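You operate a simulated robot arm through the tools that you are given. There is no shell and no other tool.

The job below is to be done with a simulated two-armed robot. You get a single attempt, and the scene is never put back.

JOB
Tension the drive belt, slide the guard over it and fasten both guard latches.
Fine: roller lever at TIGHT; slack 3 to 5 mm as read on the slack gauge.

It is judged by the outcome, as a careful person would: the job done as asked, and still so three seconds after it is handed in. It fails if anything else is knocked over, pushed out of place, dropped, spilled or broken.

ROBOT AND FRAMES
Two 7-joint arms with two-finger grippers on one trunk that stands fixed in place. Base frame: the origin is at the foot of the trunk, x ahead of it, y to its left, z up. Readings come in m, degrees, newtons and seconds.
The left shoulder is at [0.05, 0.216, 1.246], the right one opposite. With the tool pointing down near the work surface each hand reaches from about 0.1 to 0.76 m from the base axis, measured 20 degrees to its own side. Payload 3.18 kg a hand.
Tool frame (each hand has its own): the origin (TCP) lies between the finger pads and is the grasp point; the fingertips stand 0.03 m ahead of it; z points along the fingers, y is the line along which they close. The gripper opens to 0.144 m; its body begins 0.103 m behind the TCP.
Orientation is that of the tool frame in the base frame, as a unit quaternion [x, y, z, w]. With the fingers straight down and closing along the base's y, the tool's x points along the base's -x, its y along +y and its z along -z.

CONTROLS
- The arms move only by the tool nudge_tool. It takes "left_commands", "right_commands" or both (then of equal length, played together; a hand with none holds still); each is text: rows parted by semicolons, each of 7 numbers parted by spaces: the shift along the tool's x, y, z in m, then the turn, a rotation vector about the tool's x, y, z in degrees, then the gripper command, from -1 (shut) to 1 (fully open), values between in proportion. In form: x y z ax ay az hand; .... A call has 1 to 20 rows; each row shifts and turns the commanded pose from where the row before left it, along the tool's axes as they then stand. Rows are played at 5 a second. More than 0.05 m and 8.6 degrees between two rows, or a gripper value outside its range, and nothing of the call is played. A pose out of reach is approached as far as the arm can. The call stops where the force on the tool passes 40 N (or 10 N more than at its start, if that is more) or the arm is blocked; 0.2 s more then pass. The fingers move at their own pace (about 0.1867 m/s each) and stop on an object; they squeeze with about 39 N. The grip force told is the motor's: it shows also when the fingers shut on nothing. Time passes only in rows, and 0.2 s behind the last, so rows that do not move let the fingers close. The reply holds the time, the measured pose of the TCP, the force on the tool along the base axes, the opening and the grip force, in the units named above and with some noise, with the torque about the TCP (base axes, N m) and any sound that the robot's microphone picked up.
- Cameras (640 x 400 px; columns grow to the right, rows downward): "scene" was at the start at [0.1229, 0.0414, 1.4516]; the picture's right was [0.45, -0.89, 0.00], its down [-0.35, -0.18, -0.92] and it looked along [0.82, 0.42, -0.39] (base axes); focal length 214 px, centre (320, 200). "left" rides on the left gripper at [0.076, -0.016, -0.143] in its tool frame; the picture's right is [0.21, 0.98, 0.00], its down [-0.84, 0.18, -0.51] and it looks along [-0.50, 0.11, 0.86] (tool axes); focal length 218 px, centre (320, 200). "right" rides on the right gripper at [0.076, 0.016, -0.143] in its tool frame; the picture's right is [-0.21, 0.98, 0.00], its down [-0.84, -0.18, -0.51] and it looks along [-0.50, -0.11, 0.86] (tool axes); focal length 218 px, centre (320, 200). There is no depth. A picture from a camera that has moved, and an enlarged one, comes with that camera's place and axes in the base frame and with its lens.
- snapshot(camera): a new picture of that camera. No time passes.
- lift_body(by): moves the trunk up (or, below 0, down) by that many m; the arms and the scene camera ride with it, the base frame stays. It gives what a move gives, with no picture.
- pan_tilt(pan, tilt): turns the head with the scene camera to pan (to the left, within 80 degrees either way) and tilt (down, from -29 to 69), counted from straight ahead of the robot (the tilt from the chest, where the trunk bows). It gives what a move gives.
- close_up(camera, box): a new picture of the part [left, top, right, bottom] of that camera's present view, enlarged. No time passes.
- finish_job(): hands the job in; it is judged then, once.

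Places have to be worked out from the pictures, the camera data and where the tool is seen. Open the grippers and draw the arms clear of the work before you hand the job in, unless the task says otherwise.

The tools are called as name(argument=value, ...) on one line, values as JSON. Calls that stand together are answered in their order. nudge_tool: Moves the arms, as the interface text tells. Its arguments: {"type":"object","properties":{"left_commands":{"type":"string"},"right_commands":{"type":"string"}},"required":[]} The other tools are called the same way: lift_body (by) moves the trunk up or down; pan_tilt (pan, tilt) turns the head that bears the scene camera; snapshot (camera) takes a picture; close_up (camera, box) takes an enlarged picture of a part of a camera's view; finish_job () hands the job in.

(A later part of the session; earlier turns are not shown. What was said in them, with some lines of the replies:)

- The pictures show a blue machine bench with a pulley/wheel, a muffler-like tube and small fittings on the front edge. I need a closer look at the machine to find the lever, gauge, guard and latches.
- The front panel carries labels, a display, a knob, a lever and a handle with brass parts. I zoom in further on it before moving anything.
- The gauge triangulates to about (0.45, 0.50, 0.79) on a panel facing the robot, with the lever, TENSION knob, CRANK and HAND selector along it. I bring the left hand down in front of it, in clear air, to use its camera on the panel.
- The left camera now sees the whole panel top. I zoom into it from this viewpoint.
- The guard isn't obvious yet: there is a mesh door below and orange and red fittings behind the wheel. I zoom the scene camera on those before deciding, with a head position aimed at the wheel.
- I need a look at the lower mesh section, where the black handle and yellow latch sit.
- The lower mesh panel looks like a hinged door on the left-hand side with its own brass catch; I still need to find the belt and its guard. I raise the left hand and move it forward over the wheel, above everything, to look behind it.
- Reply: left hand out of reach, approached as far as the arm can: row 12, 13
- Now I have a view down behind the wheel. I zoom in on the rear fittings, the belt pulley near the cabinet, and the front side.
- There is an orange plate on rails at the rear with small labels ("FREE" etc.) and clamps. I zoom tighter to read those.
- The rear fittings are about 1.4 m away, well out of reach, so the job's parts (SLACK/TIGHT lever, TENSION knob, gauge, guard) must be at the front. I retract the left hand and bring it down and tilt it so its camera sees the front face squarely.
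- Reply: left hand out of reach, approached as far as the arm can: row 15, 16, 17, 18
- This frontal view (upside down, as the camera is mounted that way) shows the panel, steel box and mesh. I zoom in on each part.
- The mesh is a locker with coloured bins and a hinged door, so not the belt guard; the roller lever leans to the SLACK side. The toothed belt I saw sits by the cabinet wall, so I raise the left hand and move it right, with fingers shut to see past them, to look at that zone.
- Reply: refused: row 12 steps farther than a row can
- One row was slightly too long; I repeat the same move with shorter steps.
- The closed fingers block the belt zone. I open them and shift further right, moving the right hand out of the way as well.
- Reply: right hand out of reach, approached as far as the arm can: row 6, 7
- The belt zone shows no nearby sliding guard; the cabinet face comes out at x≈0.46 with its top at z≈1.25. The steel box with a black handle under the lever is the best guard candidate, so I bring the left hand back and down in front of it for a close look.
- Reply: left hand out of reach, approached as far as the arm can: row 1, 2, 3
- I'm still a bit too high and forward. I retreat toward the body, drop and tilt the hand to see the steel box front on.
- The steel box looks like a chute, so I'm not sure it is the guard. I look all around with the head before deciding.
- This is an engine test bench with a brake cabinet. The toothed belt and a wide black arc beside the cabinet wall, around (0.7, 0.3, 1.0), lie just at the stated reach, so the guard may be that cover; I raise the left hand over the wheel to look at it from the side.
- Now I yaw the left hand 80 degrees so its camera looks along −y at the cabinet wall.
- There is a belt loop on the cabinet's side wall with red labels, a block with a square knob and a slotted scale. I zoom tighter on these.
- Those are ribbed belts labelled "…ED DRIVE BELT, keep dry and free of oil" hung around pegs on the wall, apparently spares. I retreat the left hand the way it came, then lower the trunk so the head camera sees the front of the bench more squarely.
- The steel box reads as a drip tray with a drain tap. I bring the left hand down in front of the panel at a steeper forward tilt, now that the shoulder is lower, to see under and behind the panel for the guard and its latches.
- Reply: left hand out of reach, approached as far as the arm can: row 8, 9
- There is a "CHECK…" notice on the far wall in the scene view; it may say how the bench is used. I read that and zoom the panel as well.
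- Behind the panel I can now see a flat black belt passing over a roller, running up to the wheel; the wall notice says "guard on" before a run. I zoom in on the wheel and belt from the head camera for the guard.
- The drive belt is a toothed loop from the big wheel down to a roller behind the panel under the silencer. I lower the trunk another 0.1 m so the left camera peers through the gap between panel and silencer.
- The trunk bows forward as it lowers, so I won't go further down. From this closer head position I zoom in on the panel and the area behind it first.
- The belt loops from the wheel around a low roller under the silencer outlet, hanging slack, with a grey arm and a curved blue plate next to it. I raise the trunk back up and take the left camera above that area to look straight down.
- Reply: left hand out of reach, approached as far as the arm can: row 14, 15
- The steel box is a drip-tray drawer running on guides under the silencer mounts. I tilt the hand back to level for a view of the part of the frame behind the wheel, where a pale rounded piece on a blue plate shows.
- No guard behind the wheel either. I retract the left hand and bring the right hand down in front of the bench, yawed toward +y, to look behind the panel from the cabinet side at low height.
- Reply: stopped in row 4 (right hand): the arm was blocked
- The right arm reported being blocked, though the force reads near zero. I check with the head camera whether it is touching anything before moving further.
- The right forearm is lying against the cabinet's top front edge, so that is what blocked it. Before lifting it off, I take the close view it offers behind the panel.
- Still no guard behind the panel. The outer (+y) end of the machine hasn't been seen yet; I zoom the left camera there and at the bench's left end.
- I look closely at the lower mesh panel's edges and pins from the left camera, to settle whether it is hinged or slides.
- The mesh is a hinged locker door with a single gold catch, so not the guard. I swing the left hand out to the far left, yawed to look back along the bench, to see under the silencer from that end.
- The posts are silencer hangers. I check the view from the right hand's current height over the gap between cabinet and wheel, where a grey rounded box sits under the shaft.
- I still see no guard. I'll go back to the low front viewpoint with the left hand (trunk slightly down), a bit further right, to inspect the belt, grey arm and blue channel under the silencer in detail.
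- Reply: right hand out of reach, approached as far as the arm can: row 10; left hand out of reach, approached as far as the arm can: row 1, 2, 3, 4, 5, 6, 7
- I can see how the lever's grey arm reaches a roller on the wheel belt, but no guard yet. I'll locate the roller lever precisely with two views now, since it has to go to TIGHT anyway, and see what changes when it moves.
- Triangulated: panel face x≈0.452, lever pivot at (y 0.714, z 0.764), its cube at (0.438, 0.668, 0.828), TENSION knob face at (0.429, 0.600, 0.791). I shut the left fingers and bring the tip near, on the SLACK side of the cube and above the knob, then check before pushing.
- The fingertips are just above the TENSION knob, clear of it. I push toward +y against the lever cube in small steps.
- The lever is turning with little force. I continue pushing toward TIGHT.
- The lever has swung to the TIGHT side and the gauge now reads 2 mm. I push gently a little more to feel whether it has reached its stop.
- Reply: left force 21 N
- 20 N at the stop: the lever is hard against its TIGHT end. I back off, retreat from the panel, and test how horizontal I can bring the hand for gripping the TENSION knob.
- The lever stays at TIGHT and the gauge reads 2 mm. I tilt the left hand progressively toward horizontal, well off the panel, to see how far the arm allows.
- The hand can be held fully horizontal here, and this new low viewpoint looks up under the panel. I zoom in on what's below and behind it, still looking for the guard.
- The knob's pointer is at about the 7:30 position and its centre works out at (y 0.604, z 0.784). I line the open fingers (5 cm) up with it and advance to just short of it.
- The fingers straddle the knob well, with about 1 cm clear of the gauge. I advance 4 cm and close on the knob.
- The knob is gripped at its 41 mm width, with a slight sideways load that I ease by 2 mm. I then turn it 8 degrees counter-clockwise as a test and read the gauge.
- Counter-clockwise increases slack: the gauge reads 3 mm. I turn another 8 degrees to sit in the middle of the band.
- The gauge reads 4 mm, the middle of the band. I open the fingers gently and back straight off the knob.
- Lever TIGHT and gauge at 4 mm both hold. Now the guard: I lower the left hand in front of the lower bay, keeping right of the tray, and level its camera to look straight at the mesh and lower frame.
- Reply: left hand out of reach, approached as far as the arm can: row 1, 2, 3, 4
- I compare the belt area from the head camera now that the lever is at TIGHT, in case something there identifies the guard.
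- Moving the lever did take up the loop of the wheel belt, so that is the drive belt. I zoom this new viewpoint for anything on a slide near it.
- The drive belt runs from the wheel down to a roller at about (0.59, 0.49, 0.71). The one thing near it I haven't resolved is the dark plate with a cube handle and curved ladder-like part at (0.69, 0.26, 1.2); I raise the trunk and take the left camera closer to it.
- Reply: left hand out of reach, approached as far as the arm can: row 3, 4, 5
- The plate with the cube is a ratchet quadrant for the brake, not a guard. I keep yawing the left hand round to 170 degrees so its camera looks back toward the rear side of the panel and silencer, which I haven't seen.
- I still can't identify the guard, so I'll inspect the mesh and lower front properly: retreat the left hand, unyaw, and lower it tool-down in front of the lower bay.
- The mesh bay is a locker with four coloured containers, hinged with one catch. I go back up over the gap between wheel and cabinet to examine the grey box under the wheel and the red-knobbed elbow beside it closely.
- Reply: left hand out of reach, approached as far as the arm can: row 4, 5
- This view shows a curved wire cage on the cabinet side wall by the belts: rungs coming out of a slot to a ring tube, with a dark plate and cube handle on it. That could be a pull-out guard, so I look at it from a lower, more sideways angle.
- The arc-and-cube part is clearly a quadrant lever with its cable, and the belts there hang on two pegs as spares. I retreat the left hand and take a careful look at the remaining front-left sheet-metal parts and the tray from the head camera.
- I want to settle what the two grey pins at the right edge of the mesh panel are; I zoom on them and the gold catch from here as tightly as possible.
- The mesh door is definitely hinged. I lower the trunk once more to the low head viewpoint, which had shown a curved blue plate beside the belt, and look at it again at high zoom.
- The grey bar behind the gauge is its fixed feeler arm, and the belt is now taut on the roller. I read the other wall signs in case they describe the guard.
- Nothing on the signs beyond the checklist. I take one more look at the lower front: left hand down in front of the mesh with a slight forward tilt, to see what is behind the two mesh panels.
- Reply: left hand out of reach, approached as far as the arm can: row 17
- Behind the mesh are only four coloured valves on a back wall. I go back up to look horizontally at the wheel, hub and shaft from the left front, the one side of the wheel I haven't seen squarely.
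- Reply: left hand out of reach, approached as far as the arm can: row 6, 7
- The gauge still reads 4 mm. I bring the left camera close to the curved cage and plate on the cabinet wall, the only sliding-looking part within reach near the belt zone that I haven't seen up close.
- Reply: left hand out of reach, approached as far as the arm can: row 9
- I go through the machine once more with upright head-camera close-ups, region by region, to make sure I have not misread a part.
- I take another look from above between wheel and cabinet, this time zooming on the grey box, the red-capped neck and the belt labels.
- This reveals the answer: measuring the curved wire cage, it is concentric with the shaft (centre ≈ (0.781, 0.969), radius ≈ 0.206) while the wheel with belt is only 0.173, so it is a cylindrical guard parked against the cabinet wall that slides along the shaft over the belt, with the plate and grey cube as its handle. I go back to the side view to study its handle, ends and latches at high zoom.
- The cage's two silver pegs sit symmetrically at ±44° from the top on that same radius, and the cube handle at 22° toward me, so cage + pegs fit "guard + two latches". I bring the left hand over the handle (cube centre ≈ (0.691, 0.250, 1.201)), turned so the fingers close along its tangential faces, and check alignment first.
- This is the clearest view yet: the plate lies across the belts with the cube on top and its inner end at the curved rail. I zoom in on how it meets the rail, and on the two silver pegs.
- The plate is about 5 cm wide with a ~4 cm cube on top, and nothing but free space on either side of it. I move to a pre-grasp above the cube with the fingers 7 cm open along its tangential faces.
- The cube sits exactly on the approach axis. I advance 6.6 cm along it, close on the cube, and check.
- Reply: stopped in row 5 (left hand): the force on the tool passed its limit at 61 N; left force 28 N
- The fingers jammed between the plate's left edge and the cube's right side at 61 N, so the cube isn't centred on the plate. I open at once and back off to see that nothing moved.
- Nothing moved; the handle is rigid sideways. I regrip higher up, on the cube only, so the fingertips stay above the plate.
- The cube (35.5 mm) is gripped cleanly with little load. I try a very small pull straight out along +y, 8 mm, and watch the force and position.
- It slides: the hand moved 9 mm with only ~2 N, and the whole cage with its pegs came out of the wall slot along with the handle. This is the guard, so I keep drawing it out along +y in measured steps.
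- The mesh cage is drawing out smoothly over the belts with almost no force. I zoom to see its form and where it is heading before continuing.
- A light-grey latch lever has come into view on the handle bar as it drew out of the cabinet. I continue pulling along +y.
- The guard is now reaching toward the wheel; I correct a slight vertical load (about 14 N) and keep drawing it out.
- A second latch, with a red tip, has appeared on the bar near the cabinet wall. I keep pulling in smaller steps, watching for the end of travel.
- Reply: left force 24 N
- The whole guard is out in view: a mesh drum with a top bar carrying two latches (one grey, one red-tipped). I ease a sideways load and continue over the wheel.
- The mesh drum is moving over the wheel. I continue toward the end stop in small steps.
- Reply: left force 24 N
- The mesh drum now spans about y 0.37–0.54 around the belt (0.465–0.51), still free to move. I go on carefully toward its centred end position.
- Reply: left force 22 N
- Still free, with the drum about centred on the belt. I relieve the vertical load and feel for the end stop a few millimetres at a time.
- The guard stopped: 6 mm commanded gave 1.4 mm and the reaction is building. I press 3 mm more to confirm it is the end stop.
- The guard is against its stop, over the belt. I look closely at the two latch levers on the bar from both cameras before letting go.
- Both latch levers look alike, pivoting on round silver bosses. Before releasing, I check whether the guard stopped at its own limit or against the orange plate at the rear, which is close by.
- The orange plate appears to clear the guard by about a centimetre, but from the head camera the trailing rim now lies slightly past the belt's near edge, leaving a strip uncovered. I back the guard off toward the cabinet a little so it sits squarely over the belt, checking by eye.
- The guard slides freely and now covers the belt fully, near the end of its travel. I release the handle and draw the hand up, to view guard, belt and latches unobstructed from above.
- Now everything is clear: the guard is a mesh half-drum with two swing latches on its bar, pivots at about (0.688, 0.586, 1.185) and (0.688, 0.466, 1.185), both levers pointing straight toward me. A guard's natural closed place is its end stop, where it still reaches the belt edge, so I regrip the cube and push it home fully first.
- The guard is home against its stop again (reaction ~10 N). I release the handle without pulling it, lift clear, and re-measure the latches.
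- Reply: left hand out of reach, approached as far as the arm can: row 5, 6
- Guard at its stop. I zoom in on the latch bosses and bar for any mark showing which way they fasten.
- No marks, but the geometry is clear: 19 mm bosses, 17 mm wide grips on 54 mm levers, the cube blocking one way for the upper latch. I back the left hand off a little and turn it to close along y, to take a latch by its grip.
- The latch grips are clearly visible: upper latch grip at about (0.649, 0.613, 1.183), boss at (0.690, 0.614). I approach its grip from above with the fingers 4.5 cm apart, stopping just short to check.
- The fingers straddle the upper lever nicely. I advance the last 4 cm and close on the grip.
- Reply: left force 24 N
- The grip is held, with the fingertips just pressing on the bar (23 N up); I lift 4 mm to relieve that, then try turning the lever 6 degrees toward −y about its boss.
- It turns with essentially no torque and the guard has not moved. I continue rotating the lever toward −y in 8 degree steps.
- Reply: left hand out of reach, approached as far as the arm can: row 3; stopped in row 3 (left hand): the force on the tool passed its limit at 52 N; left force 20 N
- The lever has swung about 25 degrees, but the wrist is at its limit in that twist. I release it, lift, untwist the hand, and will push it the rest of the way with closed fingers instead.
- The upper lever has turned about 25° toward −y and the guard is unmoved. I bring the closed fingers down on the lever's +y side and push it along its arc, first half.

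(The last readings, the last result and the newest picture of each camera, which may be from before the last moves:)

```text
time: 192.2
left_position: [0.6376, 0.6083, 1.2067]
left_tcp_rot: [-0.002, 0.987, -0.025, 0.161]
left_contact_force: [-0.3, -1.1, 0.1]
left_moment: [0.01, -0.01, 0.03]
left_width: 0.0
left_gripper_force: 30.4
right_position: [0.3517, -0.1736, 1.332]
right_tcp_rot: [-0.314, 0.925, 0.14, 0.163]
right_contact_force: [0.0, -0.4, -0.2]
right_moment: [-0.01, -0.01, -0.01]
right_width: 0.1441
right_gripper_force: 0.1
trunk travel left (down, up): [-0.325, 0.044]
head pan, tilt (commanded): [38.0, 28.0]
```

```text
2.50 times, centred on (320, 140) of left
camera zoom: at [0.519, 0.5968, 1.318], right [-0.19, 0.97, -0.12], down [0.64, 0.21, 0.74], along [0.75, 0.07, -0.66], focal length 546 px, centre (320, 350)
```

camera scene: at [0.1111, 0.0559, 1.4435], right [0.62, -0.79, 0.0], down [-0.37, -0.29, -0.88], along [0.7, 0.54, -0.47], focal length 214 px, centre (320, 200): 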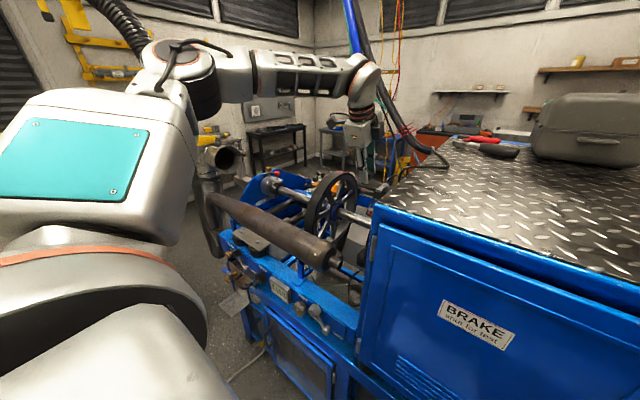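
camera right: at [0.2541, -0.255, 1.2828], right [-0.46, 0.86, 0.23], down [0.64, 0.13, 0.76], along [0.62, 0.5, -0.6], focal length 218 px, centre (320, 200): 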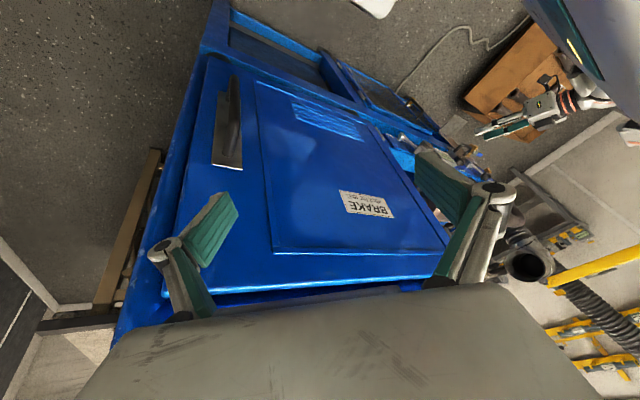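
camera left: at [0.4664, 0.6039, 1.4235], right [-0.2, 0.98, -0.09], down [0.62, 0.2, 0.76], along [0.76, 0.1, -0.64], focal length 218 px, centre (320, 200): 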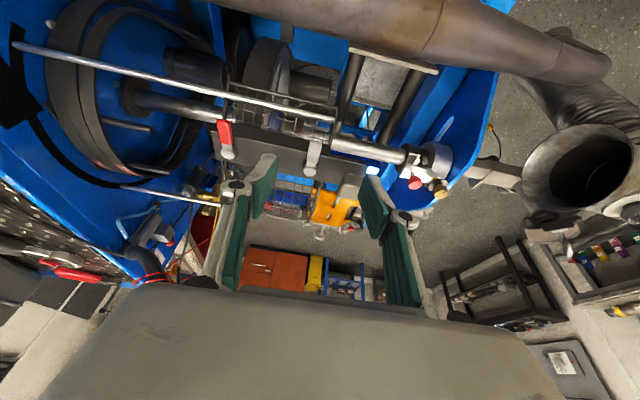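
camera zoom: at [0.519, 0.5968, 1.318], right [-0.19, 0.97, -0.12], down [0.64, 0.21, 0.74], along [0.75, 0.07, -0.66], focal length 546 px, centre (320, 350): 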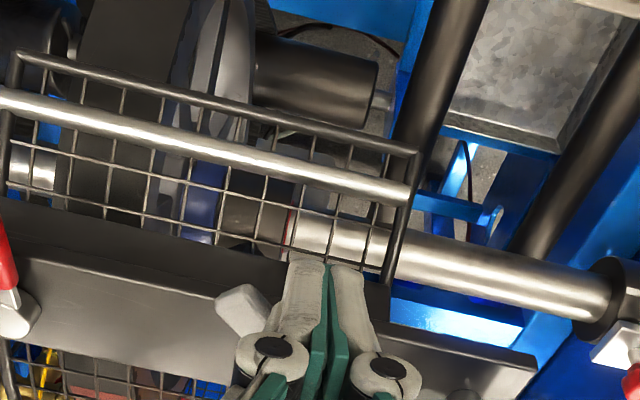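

The lever is swinging round easily (about 45–50° now) and the guard stays put. I push through the second half of the arc.

nudge_tool(left_commands="-0.0046 -0.0139 0.0023 0 0 0 -1; -0.0093 -0.012 0.0038 0 0 0 -1; -0.0134 -0.0081 0.005 0 0 0 -1; 0 0 0 0 0 0 -1")

close_up(camera="scene", box=[270, 140, 350, 200])

close_up(camera="left", box=[200, 60, 440, 220])

```text
time: 193.2
left_position: [0.6606, 0.5784, 1.2075]
left_tcp_rot: [-0.003, 0.987, -0.026, 0.161]
left_contact_force: [-38.7, 10.2, 0.3]
left_moment: [0.45, 0.82, 0.21]
left_width: 0.006
left_gripper_force: 31.1
right_position: [0.3456, -0.1739, 1.3314]
right_tcp_rot: [-0.314, 0.925, 0.139, 0.165]
right_contact_force: [0.0, -0.7, -1.0]
right_moment: [0.0, -0.01, -0.01]
right_width: 0.1439
right_gripper_force: 0.2
trunk travel left (down, up): [-0.325, 0.044]
head pan, tilt (commanded): [38.0, 28.0]
```

```text
6.67 times, centred on (310, 170) of scene
camera zoom: at [0.1062, 0.057, 1.4438], right [0.62, -0.79, 0.0], down [-0.37, -0.29, -0.88], along [0.7, 0.54, -0.47], focal length 1430 px, centre (387, 400)
```

zoom: 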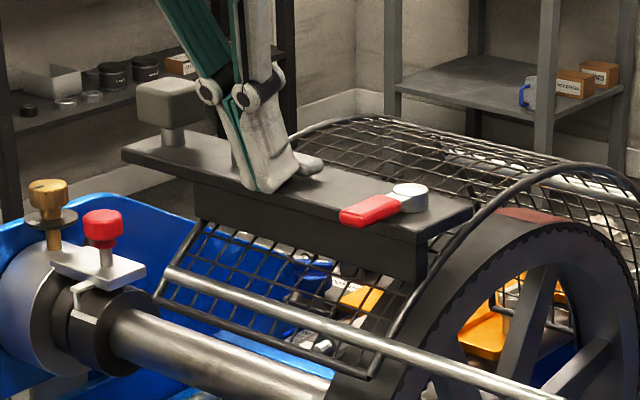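

```text
2.50 times, centred on (320, 140) of left
camera zoom: at [0.541, 0.5656, 1.3184], right [-0.2, 0.97, -0.11], down [0.64, 0.22, 0.74], along [0.74, 0.07, -0.66], focal length 546 px, centre (320, 350)
```

zoom: 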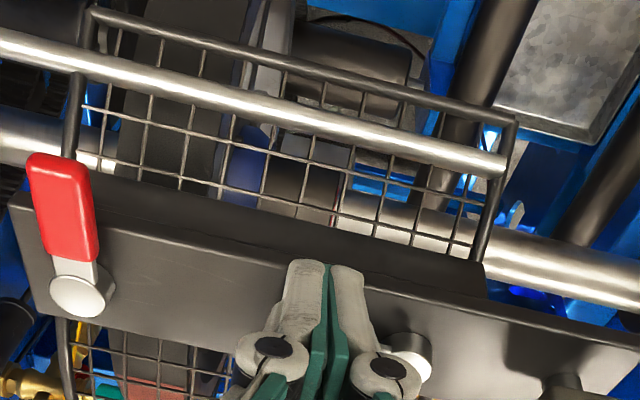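

The lever met a firm stop (39 N) lying along the bar, a full quarter turn: the upper latch is fastened. I back off and lift to see it.

nudge_tool(left_commands="0.012 0.002 -0.003 0 0 0 -1; 0 0 -0.025 0 0 0 -1; 0 0.01 -0.03 0 0 0 -1; 0.01 0.01 -0.02 0 0 0 -1")

close_up(camera="scene", box=[270, 140, 350, 200])

snapshot(camera="left")

close_up(camera="left", box=[180, 80, 440, 250])

```text
time: 194.2
left_position: [0.6216, 0.5986, 1.2746]
left_tcp_rot: [-0.002, 0.986, -0.025, 0.164]
left_contact_force: [-0.4, 0.6, 0.7]
left_moment: [-0.02, -0.05, -0.01]
left_width: 0.0
left_gripper_force: 31.3
right_position: [0.3501, -0.1745, 1.3312]
right_tcp_rot: [-0.314, 0.925, 0.14, 0.165]
right_contact_force: [0.0, 1.2, 0.1]
right_moment: [0.0, -0.06, 0.0]
right_width: 0.144
right_gripper_force: 0.1
trunk travel left (down, up): [-0.325, 0.044]
head pan, tilt (commanded): [38.0, 28.0]
```

```text
6.67 times, centred on (310, 170) of scene
camera zoom: at [0.1104, 0.0558, 1.4436], right [0.62, -0.79, 0.0], down [-0.37, -0.29, -0.88], along [0.7, 0.54, -0.47], focal length 1430 px, centre (387, 400)
```

zoom: 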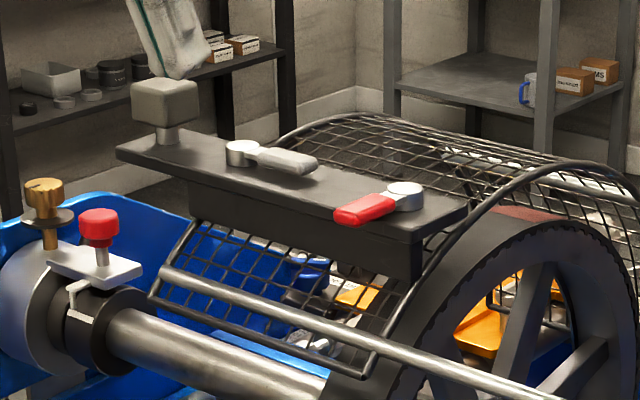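

```text
taken
camera left: at [0.5018, 0.5865, 1.3852], right [-0.19, 0.97, -0.12], down [0.64, 0.21, 0.74], along [0.75, 0.07, -0.66], focal length 218 px, centre (320, 200)
```

left: 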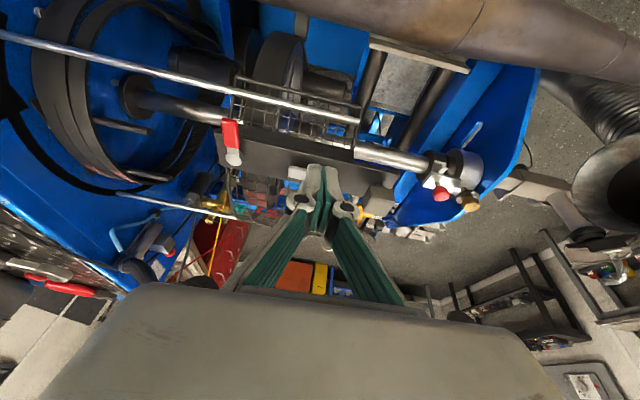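

```text
2.35 times, centred on (310, 165) of left
camera zoom: at [0.5018, 0.5865, 1.3852], right [-0.19, 0.97, -0.12], down [0.64, 0.21, 0.74], along [0.75, 0.07, -0.66], focal length 514 px, centre (344, 282)
```

zoom: 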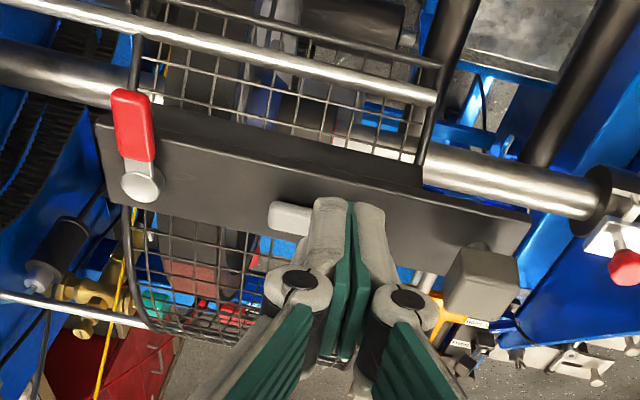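

The upper latch lies fully along the bar. I now bring the closed fingers to the +y side of the red lever and push it the same way, checking after the first part that it turns and the guard does not move.

nudge_tool(left_commands="-0.0045 -0.0246 0.0158 0 0 0 -1; -0.0045 -0.0246 0.0158 0 0 0 -1; 0.0069 0.0011 0.0203 0 0 0 -1; 0.0069 0.0011 0.0203 0 0 0 -1; 0 0 0 0 0 0 -1")

close_up(camera="scene", box=[270, 140, 350, 200])

close_up(camera="left", box=[180, 60, 420, 220])

```text
time: 195.4
left_position: [0.6391, 0.5492, 1.2038]
left_tcp_rot: [-0.002, 0.986, -0.025, 0.163]
left_contact_force: [-0.3, 0.4, -1.2]
left_moment: [-0.03, 0.03, -0.03]
left_width: 0.0
left_gripper_force: 30.8
right_position: [0.3515, -0.1756, 1.3294]
right_tcp_rot: [-0.314, 0.925, 0.14, 0.164]
right_contact_force: [-0.8, 0.4, -0.3]
right_moment: [0.01, -0.02, -0.03]
right_width: 0.1441
right_gripper_force: 0.1
trunk travel left (down, up): [-0.325, 0.044]
head pan, tilt (commanded): [38.0, 28.0]
```

```text
6.67 times, centred on (310, 170) of scene
camera zoom: at [0.1117, 0.0557, 1.4435], right [0.62, -0.79, 0.0], down [-0.37, -0.29, -0.88], along [0.7, 0.54, -0.47], focal length 1430 px, centre (387, 400)
```

zoom: 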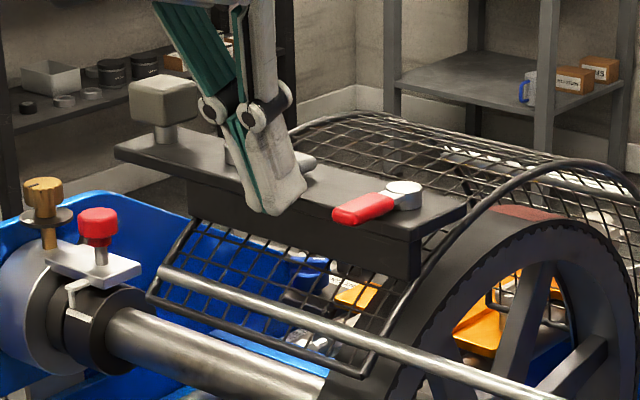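

```text
2.50 times, centred on (300, 140) of left
camera zoom: at [0.5205, 0.538, 1.3165], right [-0.19, 0.97, -0.12], down [0.64, 0.21, 0.74], along [0.75, 0.07, -0.66], focal length 546 px, centre (370, 350)
```

zoom: 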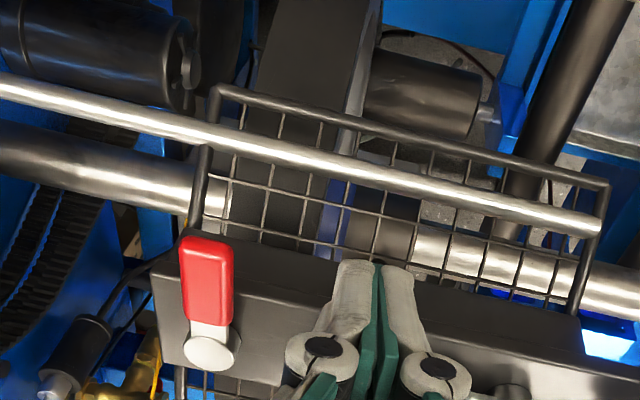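

nudge_tool(left_commands="0 0 -0.003 0 0 0 -1; 0.0002 -0.0138 0.0007 0 0 0 -1; 0.0002 -0.0138 0.0007 0 0 0 -1; 0.0019 -0.0163 0.0002 0 0 0 -1; 0 0 0 0 0 0 -1")

close_up(camera="scene", box=[270, 140, 350, 200])

close_up(camera="left", box=[180, 60, 420, 220])

```text
time: 196.7
left_position: [0.6394, 0.5149, 1.2059]
left_tcp_rot: [-0.004, 0.986, -0.014, 0.165]
left_contact_force: [0.1, 16.5, -2.2]
left_moment: [0.4, 0.04, 0.01]
left_width: 0.0
left_gripper_force: 30.4
right_position: [0.3523, -0.1746, 1.3309]
right_tcp_rot: [-0.314, 0.925, 0.14, 0.163]
right_contact_force: [-0.9, -0.6, 0.0]
right_moment: [0.02, -0.01, 0.0]
right_width: 0.1438
right_gripper_force: 0.0
trunk travel left (down, up): [-0.325, 0.044]
head pan, tilt (commanded): [38.0, 28.0]
stopped in row 5 (left hand): the force on the tool passed its limit at 42 N (the readings are from after the stop); the commanded pose is now the measured one
```

```text
6.67 times, centred on (310, 170) of scene
camera zoom: at [0.1127, 0.056, 1.4432], right [0.62, -0.79, 0.0], down [-0.37, -0.29, -0.88], along [0.7, 0.54, -0.47], focal length 1430 px, centre (387, 400)
```

zoom: 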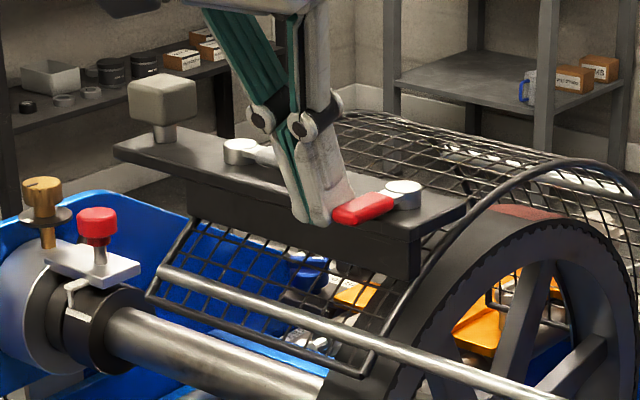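

```text
2.50 times, centred on (300, 140) of left
camera zoom: at [0.5189, 0.5005, 1.3174], right [-0.2, 0.97, -0.1], down [0.63, 0.2, 0.75], along [0.75, 0.09, -0.66], focal length 546 px, centre (370, 350)
```

zoom: 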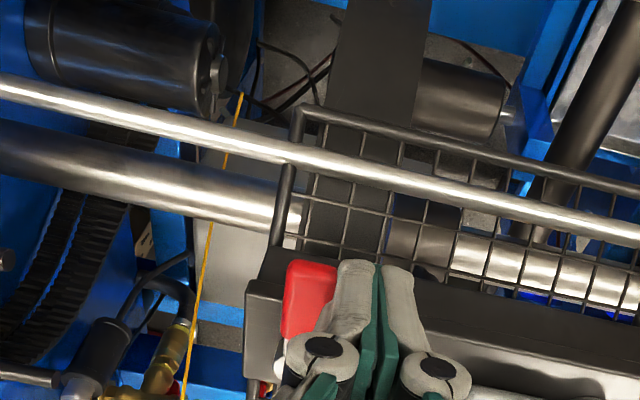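

The red lever has a hard stop that way (42 N), and the guard did not slide either, so the fastened upper latch already holds it. The red latch must fasten the other way; I lift over it, come down on its −y side and push toward +y.

nudge_tool(left_commands="0 0.01 0 0 0 0 -1; -0.0146 -0.0013 -0.0425 0 0 0 -1; 0.0005 -0.0425 0.0011 0 0 0 -1; 0.0005 -0.0425 0.0011 0 0 0 -1; 0 0 0 0 0 0 -1")

close_up(camera="left", box=[220, 60, 480, 230])

close_up(camera="scene", box=[270, 140, 350, 200])

```text
time: 197.8
left_position: [0.6365, 0.4354, 1.2559]
left_tcp_rot: [-0.002, 0.986, -0.019, 0.166]
left_contact_force: [0.0, -0.5, 0.4]
left_moment: [-0.01, -0.03, 0.0]
left_width: 0.0
left_gripper_force: 30.5
right_position: [0.3527, -0.1732, 1.3311]
right_tcp_rot: [-0.314, 0.925, 0.14, 0.163]
right_contact_force: [-0.2, 0.7, 0.5]
right_moment: [-0.02, 0.05, 0.03]
right_width: 0.1439
right_gripper_force: 0.1
trunk travel left (down, up): [-0.325, 0.044]
head pan, tilt (commanded): [38.0, 28.0]
```

```text
2.35 times, centred on (350, 145) of left
camera zoom: at [0.5162, 0.422, 1.3649], right [-0.2, 0.97, -0.11], down [0.63, 0.21, 0.75], along [0.75, 0.08, -0.66], focal length 514 px, centre (249, 329)
```

zoom: 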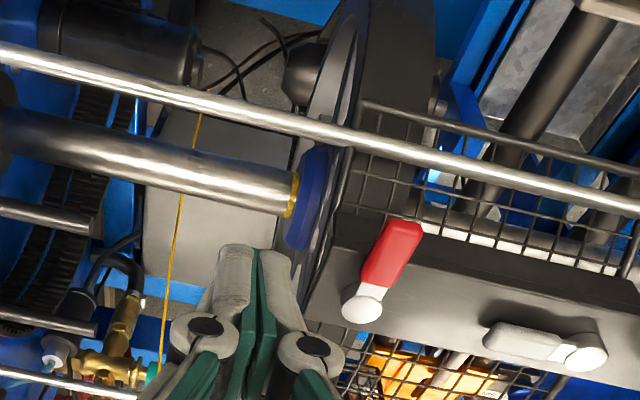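

```text
6.67 times, centred on (310, 170) of scene
camera zoom: at [0.1123, 0.0561, 1.4434], right [0.62, -0.79, 0.0], down [-0.37, -0.29, -0.88], along [0.7, 0.54, -0.47], focal length 1430 px, centre (387, 400)
```

zoom: 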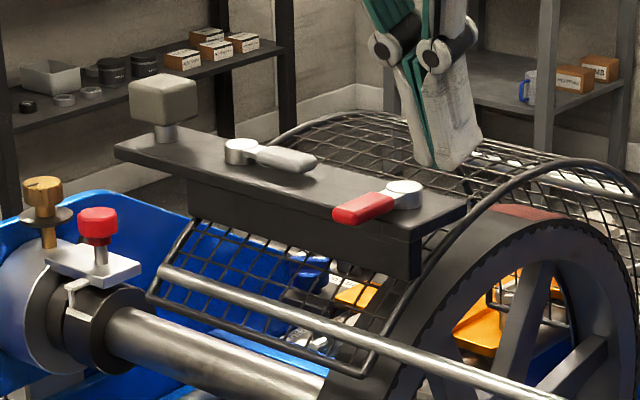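

nudge_tool(left_commands="0.0157 0.0018 0.0453 0 0 0 -1; -0.0013 0.0132 -0.0001 0 0 0 -1; -0.0013 0.0132 -0.0001 0 0 0 -1; 0.0006 0.0163 -0.0009 0 0 0 -1; 0.0008 0.018 -0.001 0 0 0 -1; 0 0 0 0 0 0 -1")

close_up(camera="left", box=[220, 60, 480, 230])

close_up(camera="scene", box=[270, 140, 350, 200])

```text
time: 199.2
left_position: [0.6389, 0.4962, 1.207]
left_tcp_rot: [-0.003, 0.986, -0.019, 0.165]
left_contact_force: [-0.3, 0.4, -0.9]
left_moment: [0.02, 0.0, -0.01]
left_width: 0.0
left_gripper_force: 30.6
right_position: [0.3516, -0.1754, 1.3305]
right_tcp_rot: [-0.313, 0.925, 0.14, 0.163]
right_contact_force: [0.0, -0.2, 0.4]
right_moment: [0.03, 0.02, 0.0]
right_width: 0.1438
right_gripper_force: 0.1
trunk travel left (down, up): [-0.325, 0.044]
head pan, tilt (commanded): [38.0, 28.0]
```

```text
2.35 times, centred on (350, 145) of left
camera zoom: at [0.5186, 0.4829, 1.3175], right [-0.2, 0.97, -0.1], down [0.63, 0.21, 0.75], along [0.75, 0.08, -0.66], focal length 514 px, centre (249, 329)
```

zoom: 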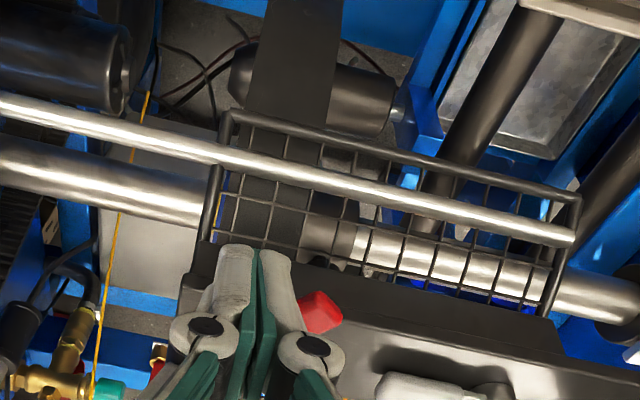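

```text
6.67 times, centred on (310, 170) of scene
camera zoom: at [0.1119, 0.0554, 1.4434], right [0.62, -0.79, 0.0], down [-0.37, -0.29, -0.88], along [0.7, 0.54, -0.47], focal length 1430 px, centre (387, 400)
```

zoom: 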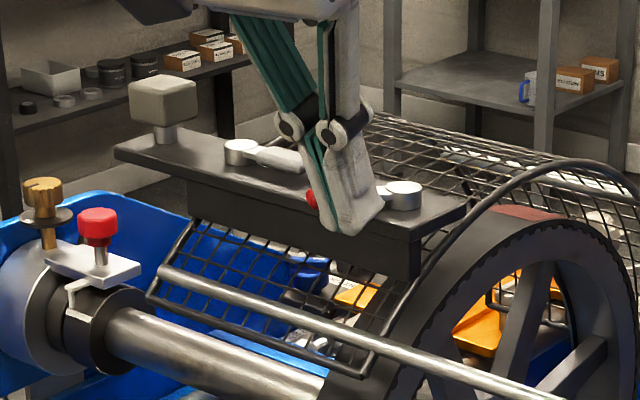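

The red lever turns freely this way, and this view also shows the belt lying inside the guard's rim. I push it through the rest of its quarter turn.

nudge_tool(left_commands="-0.0033 0.0155 0.0005 0 0 0 -1; -0.0095 0.0121 0.0028 0 0 0 -1; -0.0136 0.0082 0.0044 0 0 0 -1; 0 0 0 0 0 0 -1")

close_up(camera="left", box=[220, 60, 480, 230])

close_up(camera="scene", box=[270, 140, 350, 200])

```text
time: 200.2
left_position: [0.6598, 0.5293, 1.207]
left_tcp_rot: [-0.004, 0.986, -0.021, 0.163]
left_contact_force: [-34.1, -12.9, -4.9]
left_moment: [-0.28, 0.8, -0.29]
left_width: 0.0057
left_gripper_force: 30.9
right_position: [0.3475, -0.1763, 1.3314]
right_tcp_rot: [-0.313, 0.925, 0.14, 0.165]
right_contact_force: [0.3, -0.5, -0.4]
right_moment: [0.04, -0.01, -0.04]
right_width: 0.1439
right_gripper_force: 0.1
trunk travel left (down, up): [-0.325, 0.044]
head pan, tilt (commanded): [38.0, 28.0]
```

```text
2.35 times, centred on (350, 145) of left
camera zoom: at [0.5404, 0.5168, 1.3186], right [-0.2, 0.97, -0.11], down [0.63, 0.21, 0.74], along [0.75, 0.08, -0.66], focal length 514 px, centre (249, 329)
```

zoom: 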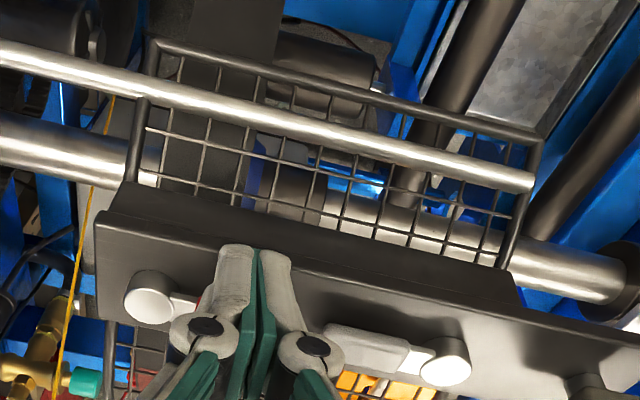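

```text
6.67 times, centred on (310, 170) of scene
camera zoom: at [0.1073, 0.0543, 1.4438], right [0.62, -0.79, 0.0], down [-0.37, -0.29, -0.88], along [0.7, 0.54, -0.47], focal length 1430 px, centre (387, 400)
```

zoom: 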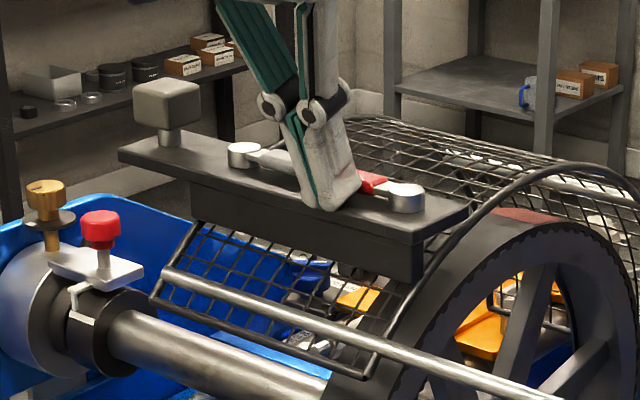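

The red lever has reached its stop along the bar too (34 N). I back the fingers off and lift clear to inspect both latches.

nudge_tool(left_commands="0.012 -0.002 -0.003 0 0 0 -1; 0 0 -0.03 0 0 0 -1; 0.01 0 -0.04 0 0 0 -1; 0.03 0 -0.02 0 0 0 -1; 0.035 0 0 0 0 0 -0.5; 0.035 0 0 0 0 0 0")

close_up(camera="scene", box=[275, 140, 375, 215])

snapshot(camera="left")

close_up(camera="left", box=[180, 100, 460, 290])

```text
time: 201.7
left_position: [0.52, 0.532, 1.2564]
left_tcp_rot: [-0.002, 0.986, -0.019, 0.167]
left_contact_force: [0.2, -0.1, -0.5]
left_moment: [-0.01, -0.05, -0.02]
left_width: 0.0723
left_gripper_force: 0.2
right_position: [0.35, -0.175, 1.3315]
right_tcp_rot: [-0.314, 0.925, 0.14, 0.164]
right_contact_force: [-0.7, -0.1, 0.0]
right_moment: [0.01, -0.03, -0.02]
right_width: 0.1441
right_gripper_force: 0.1
trunk travel left (down, up): [-0.325, 0.044]
head pan, tilt (commanded): [38.0, 28.0]
```

```text
5.33 times, centred on (325, 178) of scene
camera zoom: at [0.1105, 0.0557, 1.4436], right [0.62, -0.79, 0.0], down [-0.37, -0.29, -0.88], along [0.7, 0.54, -0.47], focal length 1144 px, centre (293, 320)
```

zoom: 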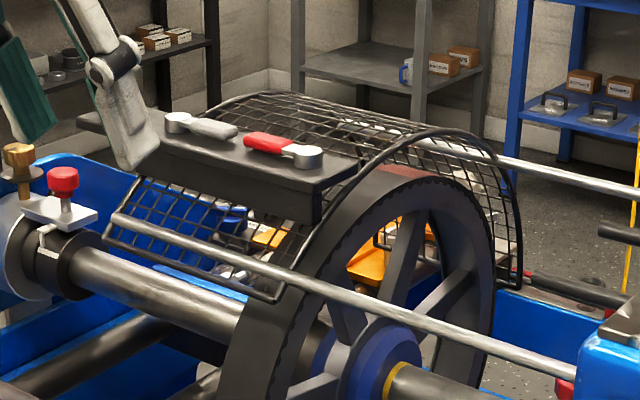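

```text
taken
camera left: at [0.399, 0.5191, 1.3654], right [-0.2, 0.97, -0.11], down [0.63, 0.21, 0.75], along [0.75, 0.08, -0.65], focal length 218 px, centre (320, 200)
```

left: 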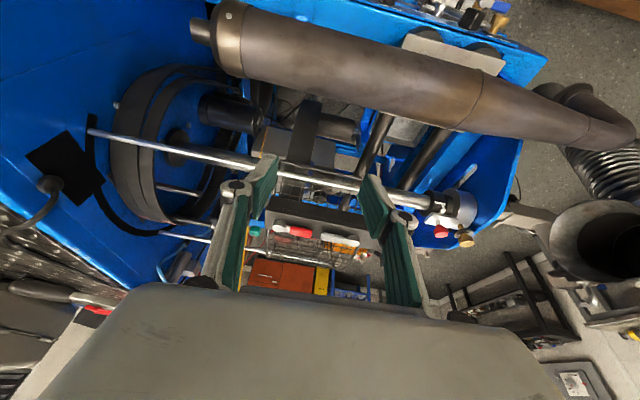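

```text
2.11 times, centred on (320, 195) of left
camera zoom: at [0.399, 0.5191, 1.3654], right [-0.2, 0.97, -0.11], down [0.63, 0.21, 0.75], along [0.75, 0.08, -0.65], focal length 460 px, centre (320, 210)
```

zoom: 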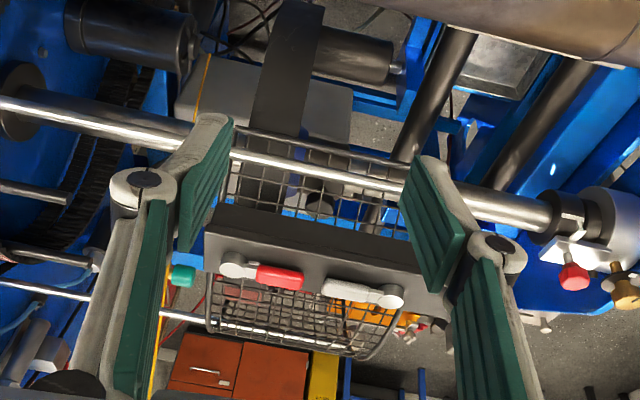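

Both latch levers now lie along the bar, pointing toward each other, against their stops, and the guard stayed home. I withdraw the left hand up and back with the gripper open, then check the gauge, lever and surroundings.

nudge_tool(left_commands="0.0312 0 -0.0321 0 0 0 1; 0.0312 0 -0.0321 0 0 0 1; 0.0312 0 -0.0321 0 0 0 1; 0.0312 0 -0.0321 0 0 0 1; 0 0 0 0 6 0 1; 0 0 0 0 6 0 1; 0 0 0 0 6 0 1; 0 0 0 0 0 0 1")

snapshot(camera="scene")

close_up(camera="scene", box=[215, 220, 325, 310])

close_up(camera="scene", box=[280, 140, 400, 230])

snapshot(camera="left")

```text
time: 203.4
left_position: [0.3591, 0.5359, 1.3353]
left_tcp_rot: [0.0, 1.0, -0.019, 0.009]
left_contact_force: [0.0, 0.5, -0.1]
left_moment: [-0.03, -0.07, -0.02]
left_width: 0.1439
left_gripper_force: 0.0
right_position: [0.3503, -0.1744, 1.3308]
right_tcp_rot: [-0.314, 0.925, 0.139, 0.163]
right_contact_force: [0.3, 0.5, -0.3]
right_moment: [-0.02, -0.03, -0.01]
right_width: 0.144
right_gripper_force: 0.0
trunk travel left (down, up): [-0.325, 0.044]
head pan, tilt (commanded): [38.0, 28.0]
```

```text
taken
camera scene: at [0.1104, 0.0558, 1.4436], right [0.62, -0.79, 0.0], down [-0.37, -0.29, -0.88], along [0.7, 0.54, -0.47], focal length 214 px, centre (320, 200)
```

scene: 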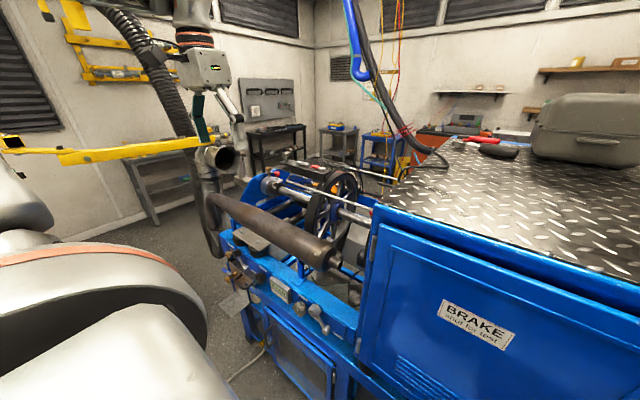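

```text
4.44 times, centred on (270, 265) of scene
camera zoom: at [0.1104, 0.0558, 1.4436], right [0.62, -0.79, 0.0], down [-0.37, -0.29, -0.88], along [0.7, 0.54, -0.47], focal length 953 px, centre (542, -89)
```

zoom: 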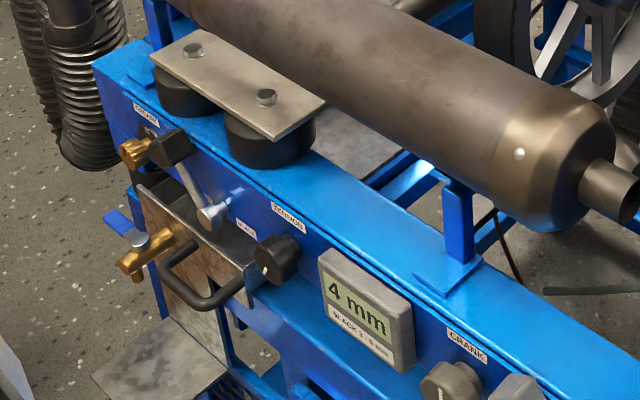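

```text
4.44 times, centred on (340, 185) of scene
camera zoom: at [0.1104, 0.0558, 1.4436], right [0.62, -0.79, 0.0], down [-0.37, -0.29, -0.88], along [0.7, 0.54, -0.47], focal length 953 px, centre (231, 267)
```

zoom: 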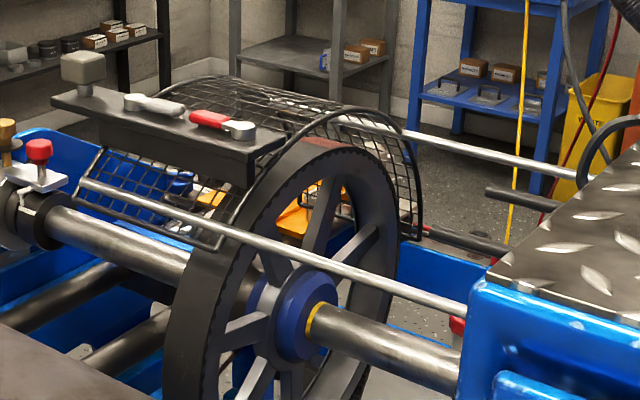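

```text
taken
camera left: at [0.2785, 0.5232, 1.4774], right [-0.21, 0.98, -0.04], down [0.83, 0.2, 0.52], along [0.51, 0.07, -0.85], focal length 218 px, centre (320, 200)
```

left: 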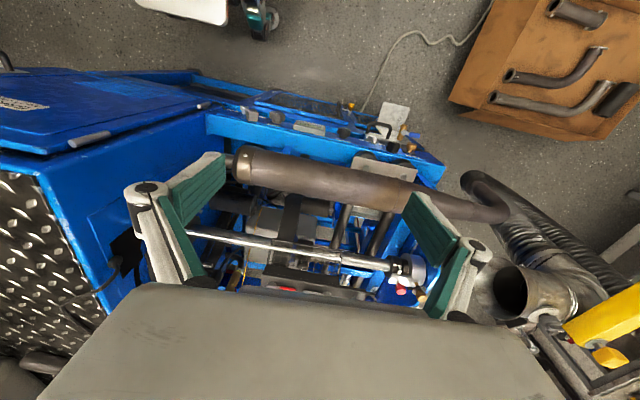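

Gauge 4 mm, roller lever at TIGHT, guard over the belt with both latches fastened. I draw both hands a little further clear, grippers open, before handing in.

nudge_tool(left_commands="0.035 0 -0.03 0 0 0 1; 0.035 0 -0.03 0 0 0 1; 0 0 0 0 0 0 1; 0 0 0 0 0 0 1", right_commands="0 0 -0.03 0 0 0 1; 0 0 -0.02 0 0 0 1; 0 0 0 0 0 0 1; 0 0 0 0 0 0 1")

snapshot(camera="scene")

close_up(camera="scene", box=[210, 140, 410, 310])

```text
time: 204.4
left_position: [0.2897, 0.5401, 1.3917]
left_tcp_rot: [0.0, 1.0, -0.019, 0.01]
left_contact_force: [0.1, 0.6, 0.3]
left_moment: [0.01, -0.01, 0.01]
left_width: 0.1438
left_gripper_force: 0.0
right_position: [0.3529, -0.175, 1.33]
right_tcp_rot: [-0.314, 0.925, 0.139, 0.164]
right_contact_force: [-1.0, -0.2, 0.7]
right_moment: [0.0, -0.02, 0.01]
right_width: 0.1439
right_gripper_force: 0.1
right hand out of reach, approached as far as the arm can: row 1, 2
trunk travel left (down, up): [-0.325, 0.044]
head pan, tilt (commanded): [38.0, 28.0]
```

```text
taken
camera scene: at [0.1115, 0.0557, 1.4435], right [0.62, -0.79, 0.0], down [-0.37, -0.29, -0.88], along [0.7, 0.54, -0.47], focal length 214 px, centre (320, 200)
```

scene: 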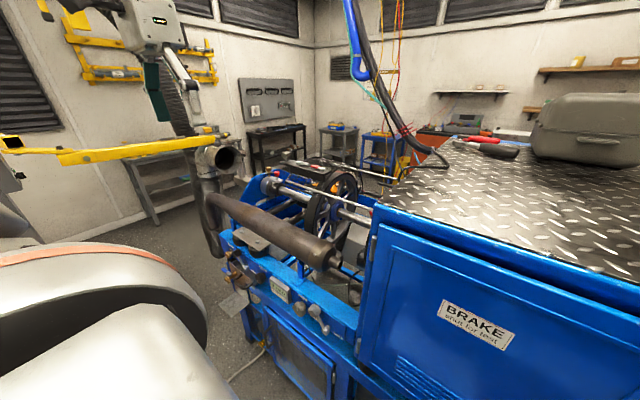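

```text
2.35 times, centred on (310, 225) of scene
camera zoom: at [0.1115, 0.0557, 1.4435], right [0.62, -0.79, 0.0], down [-0.37, -0.29, -0.88], along [0.7, 0.54, -0.47], focal length 505 px, centre (344, 141)
```

zoom: 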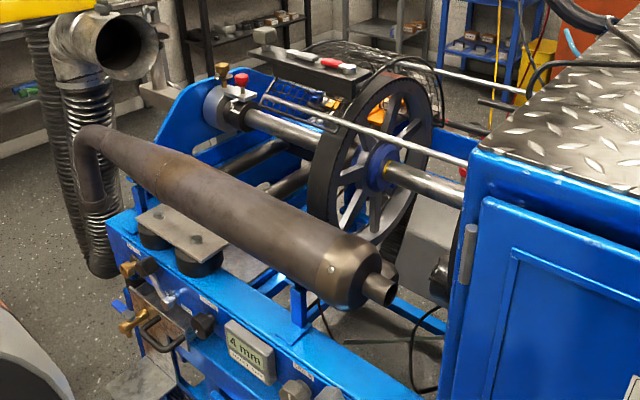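

The last picture shows the roller lever at TIGHT, the gauge at 4 mm, the guard out over the belt with both latch levers turned along the bar, nothing else disturbed and both grippers open and clear. I hand the job in.

finish_job()

```text
The job is handed in.
```

I tensioned the belt, slid the guard out to its stop over the belt and fastened both guard latches, then handed the job in. I haven't had a result back yet.

- **Tension:** the roller lever is hard against its TIGHT stop. I turned the TENSION knob about 16° counter-clockwise, and the slack gauge still read 4 mm after the guard and latches were done.
- **Guard:** it is a mesh half-drum that was parked inside the brake cabinet. I drew it out along the shaft until it stopped. At that stop its rim sits about level with the belt's edge nearest the cabinet. One camera angle put that edge just inside the guard, another up to about a centimetre outside it.
- **Latches:** each lever turned a quarter turn to a firm stop and now lies along the guard's bar, the two pointing toward each other. After the first was fastened, a 42 N push no longer moved the guard.

**Contacts:**
- The right forearm touched the cabinet's top front edge while I was looking around.
- My first grip on the guard handle jammed at 61 N.
- Pushing the red latch the wrong way met its stop at 42 N.

I saw nothing shift or get damaged. Both grippers are open and the arms are clear of the work.
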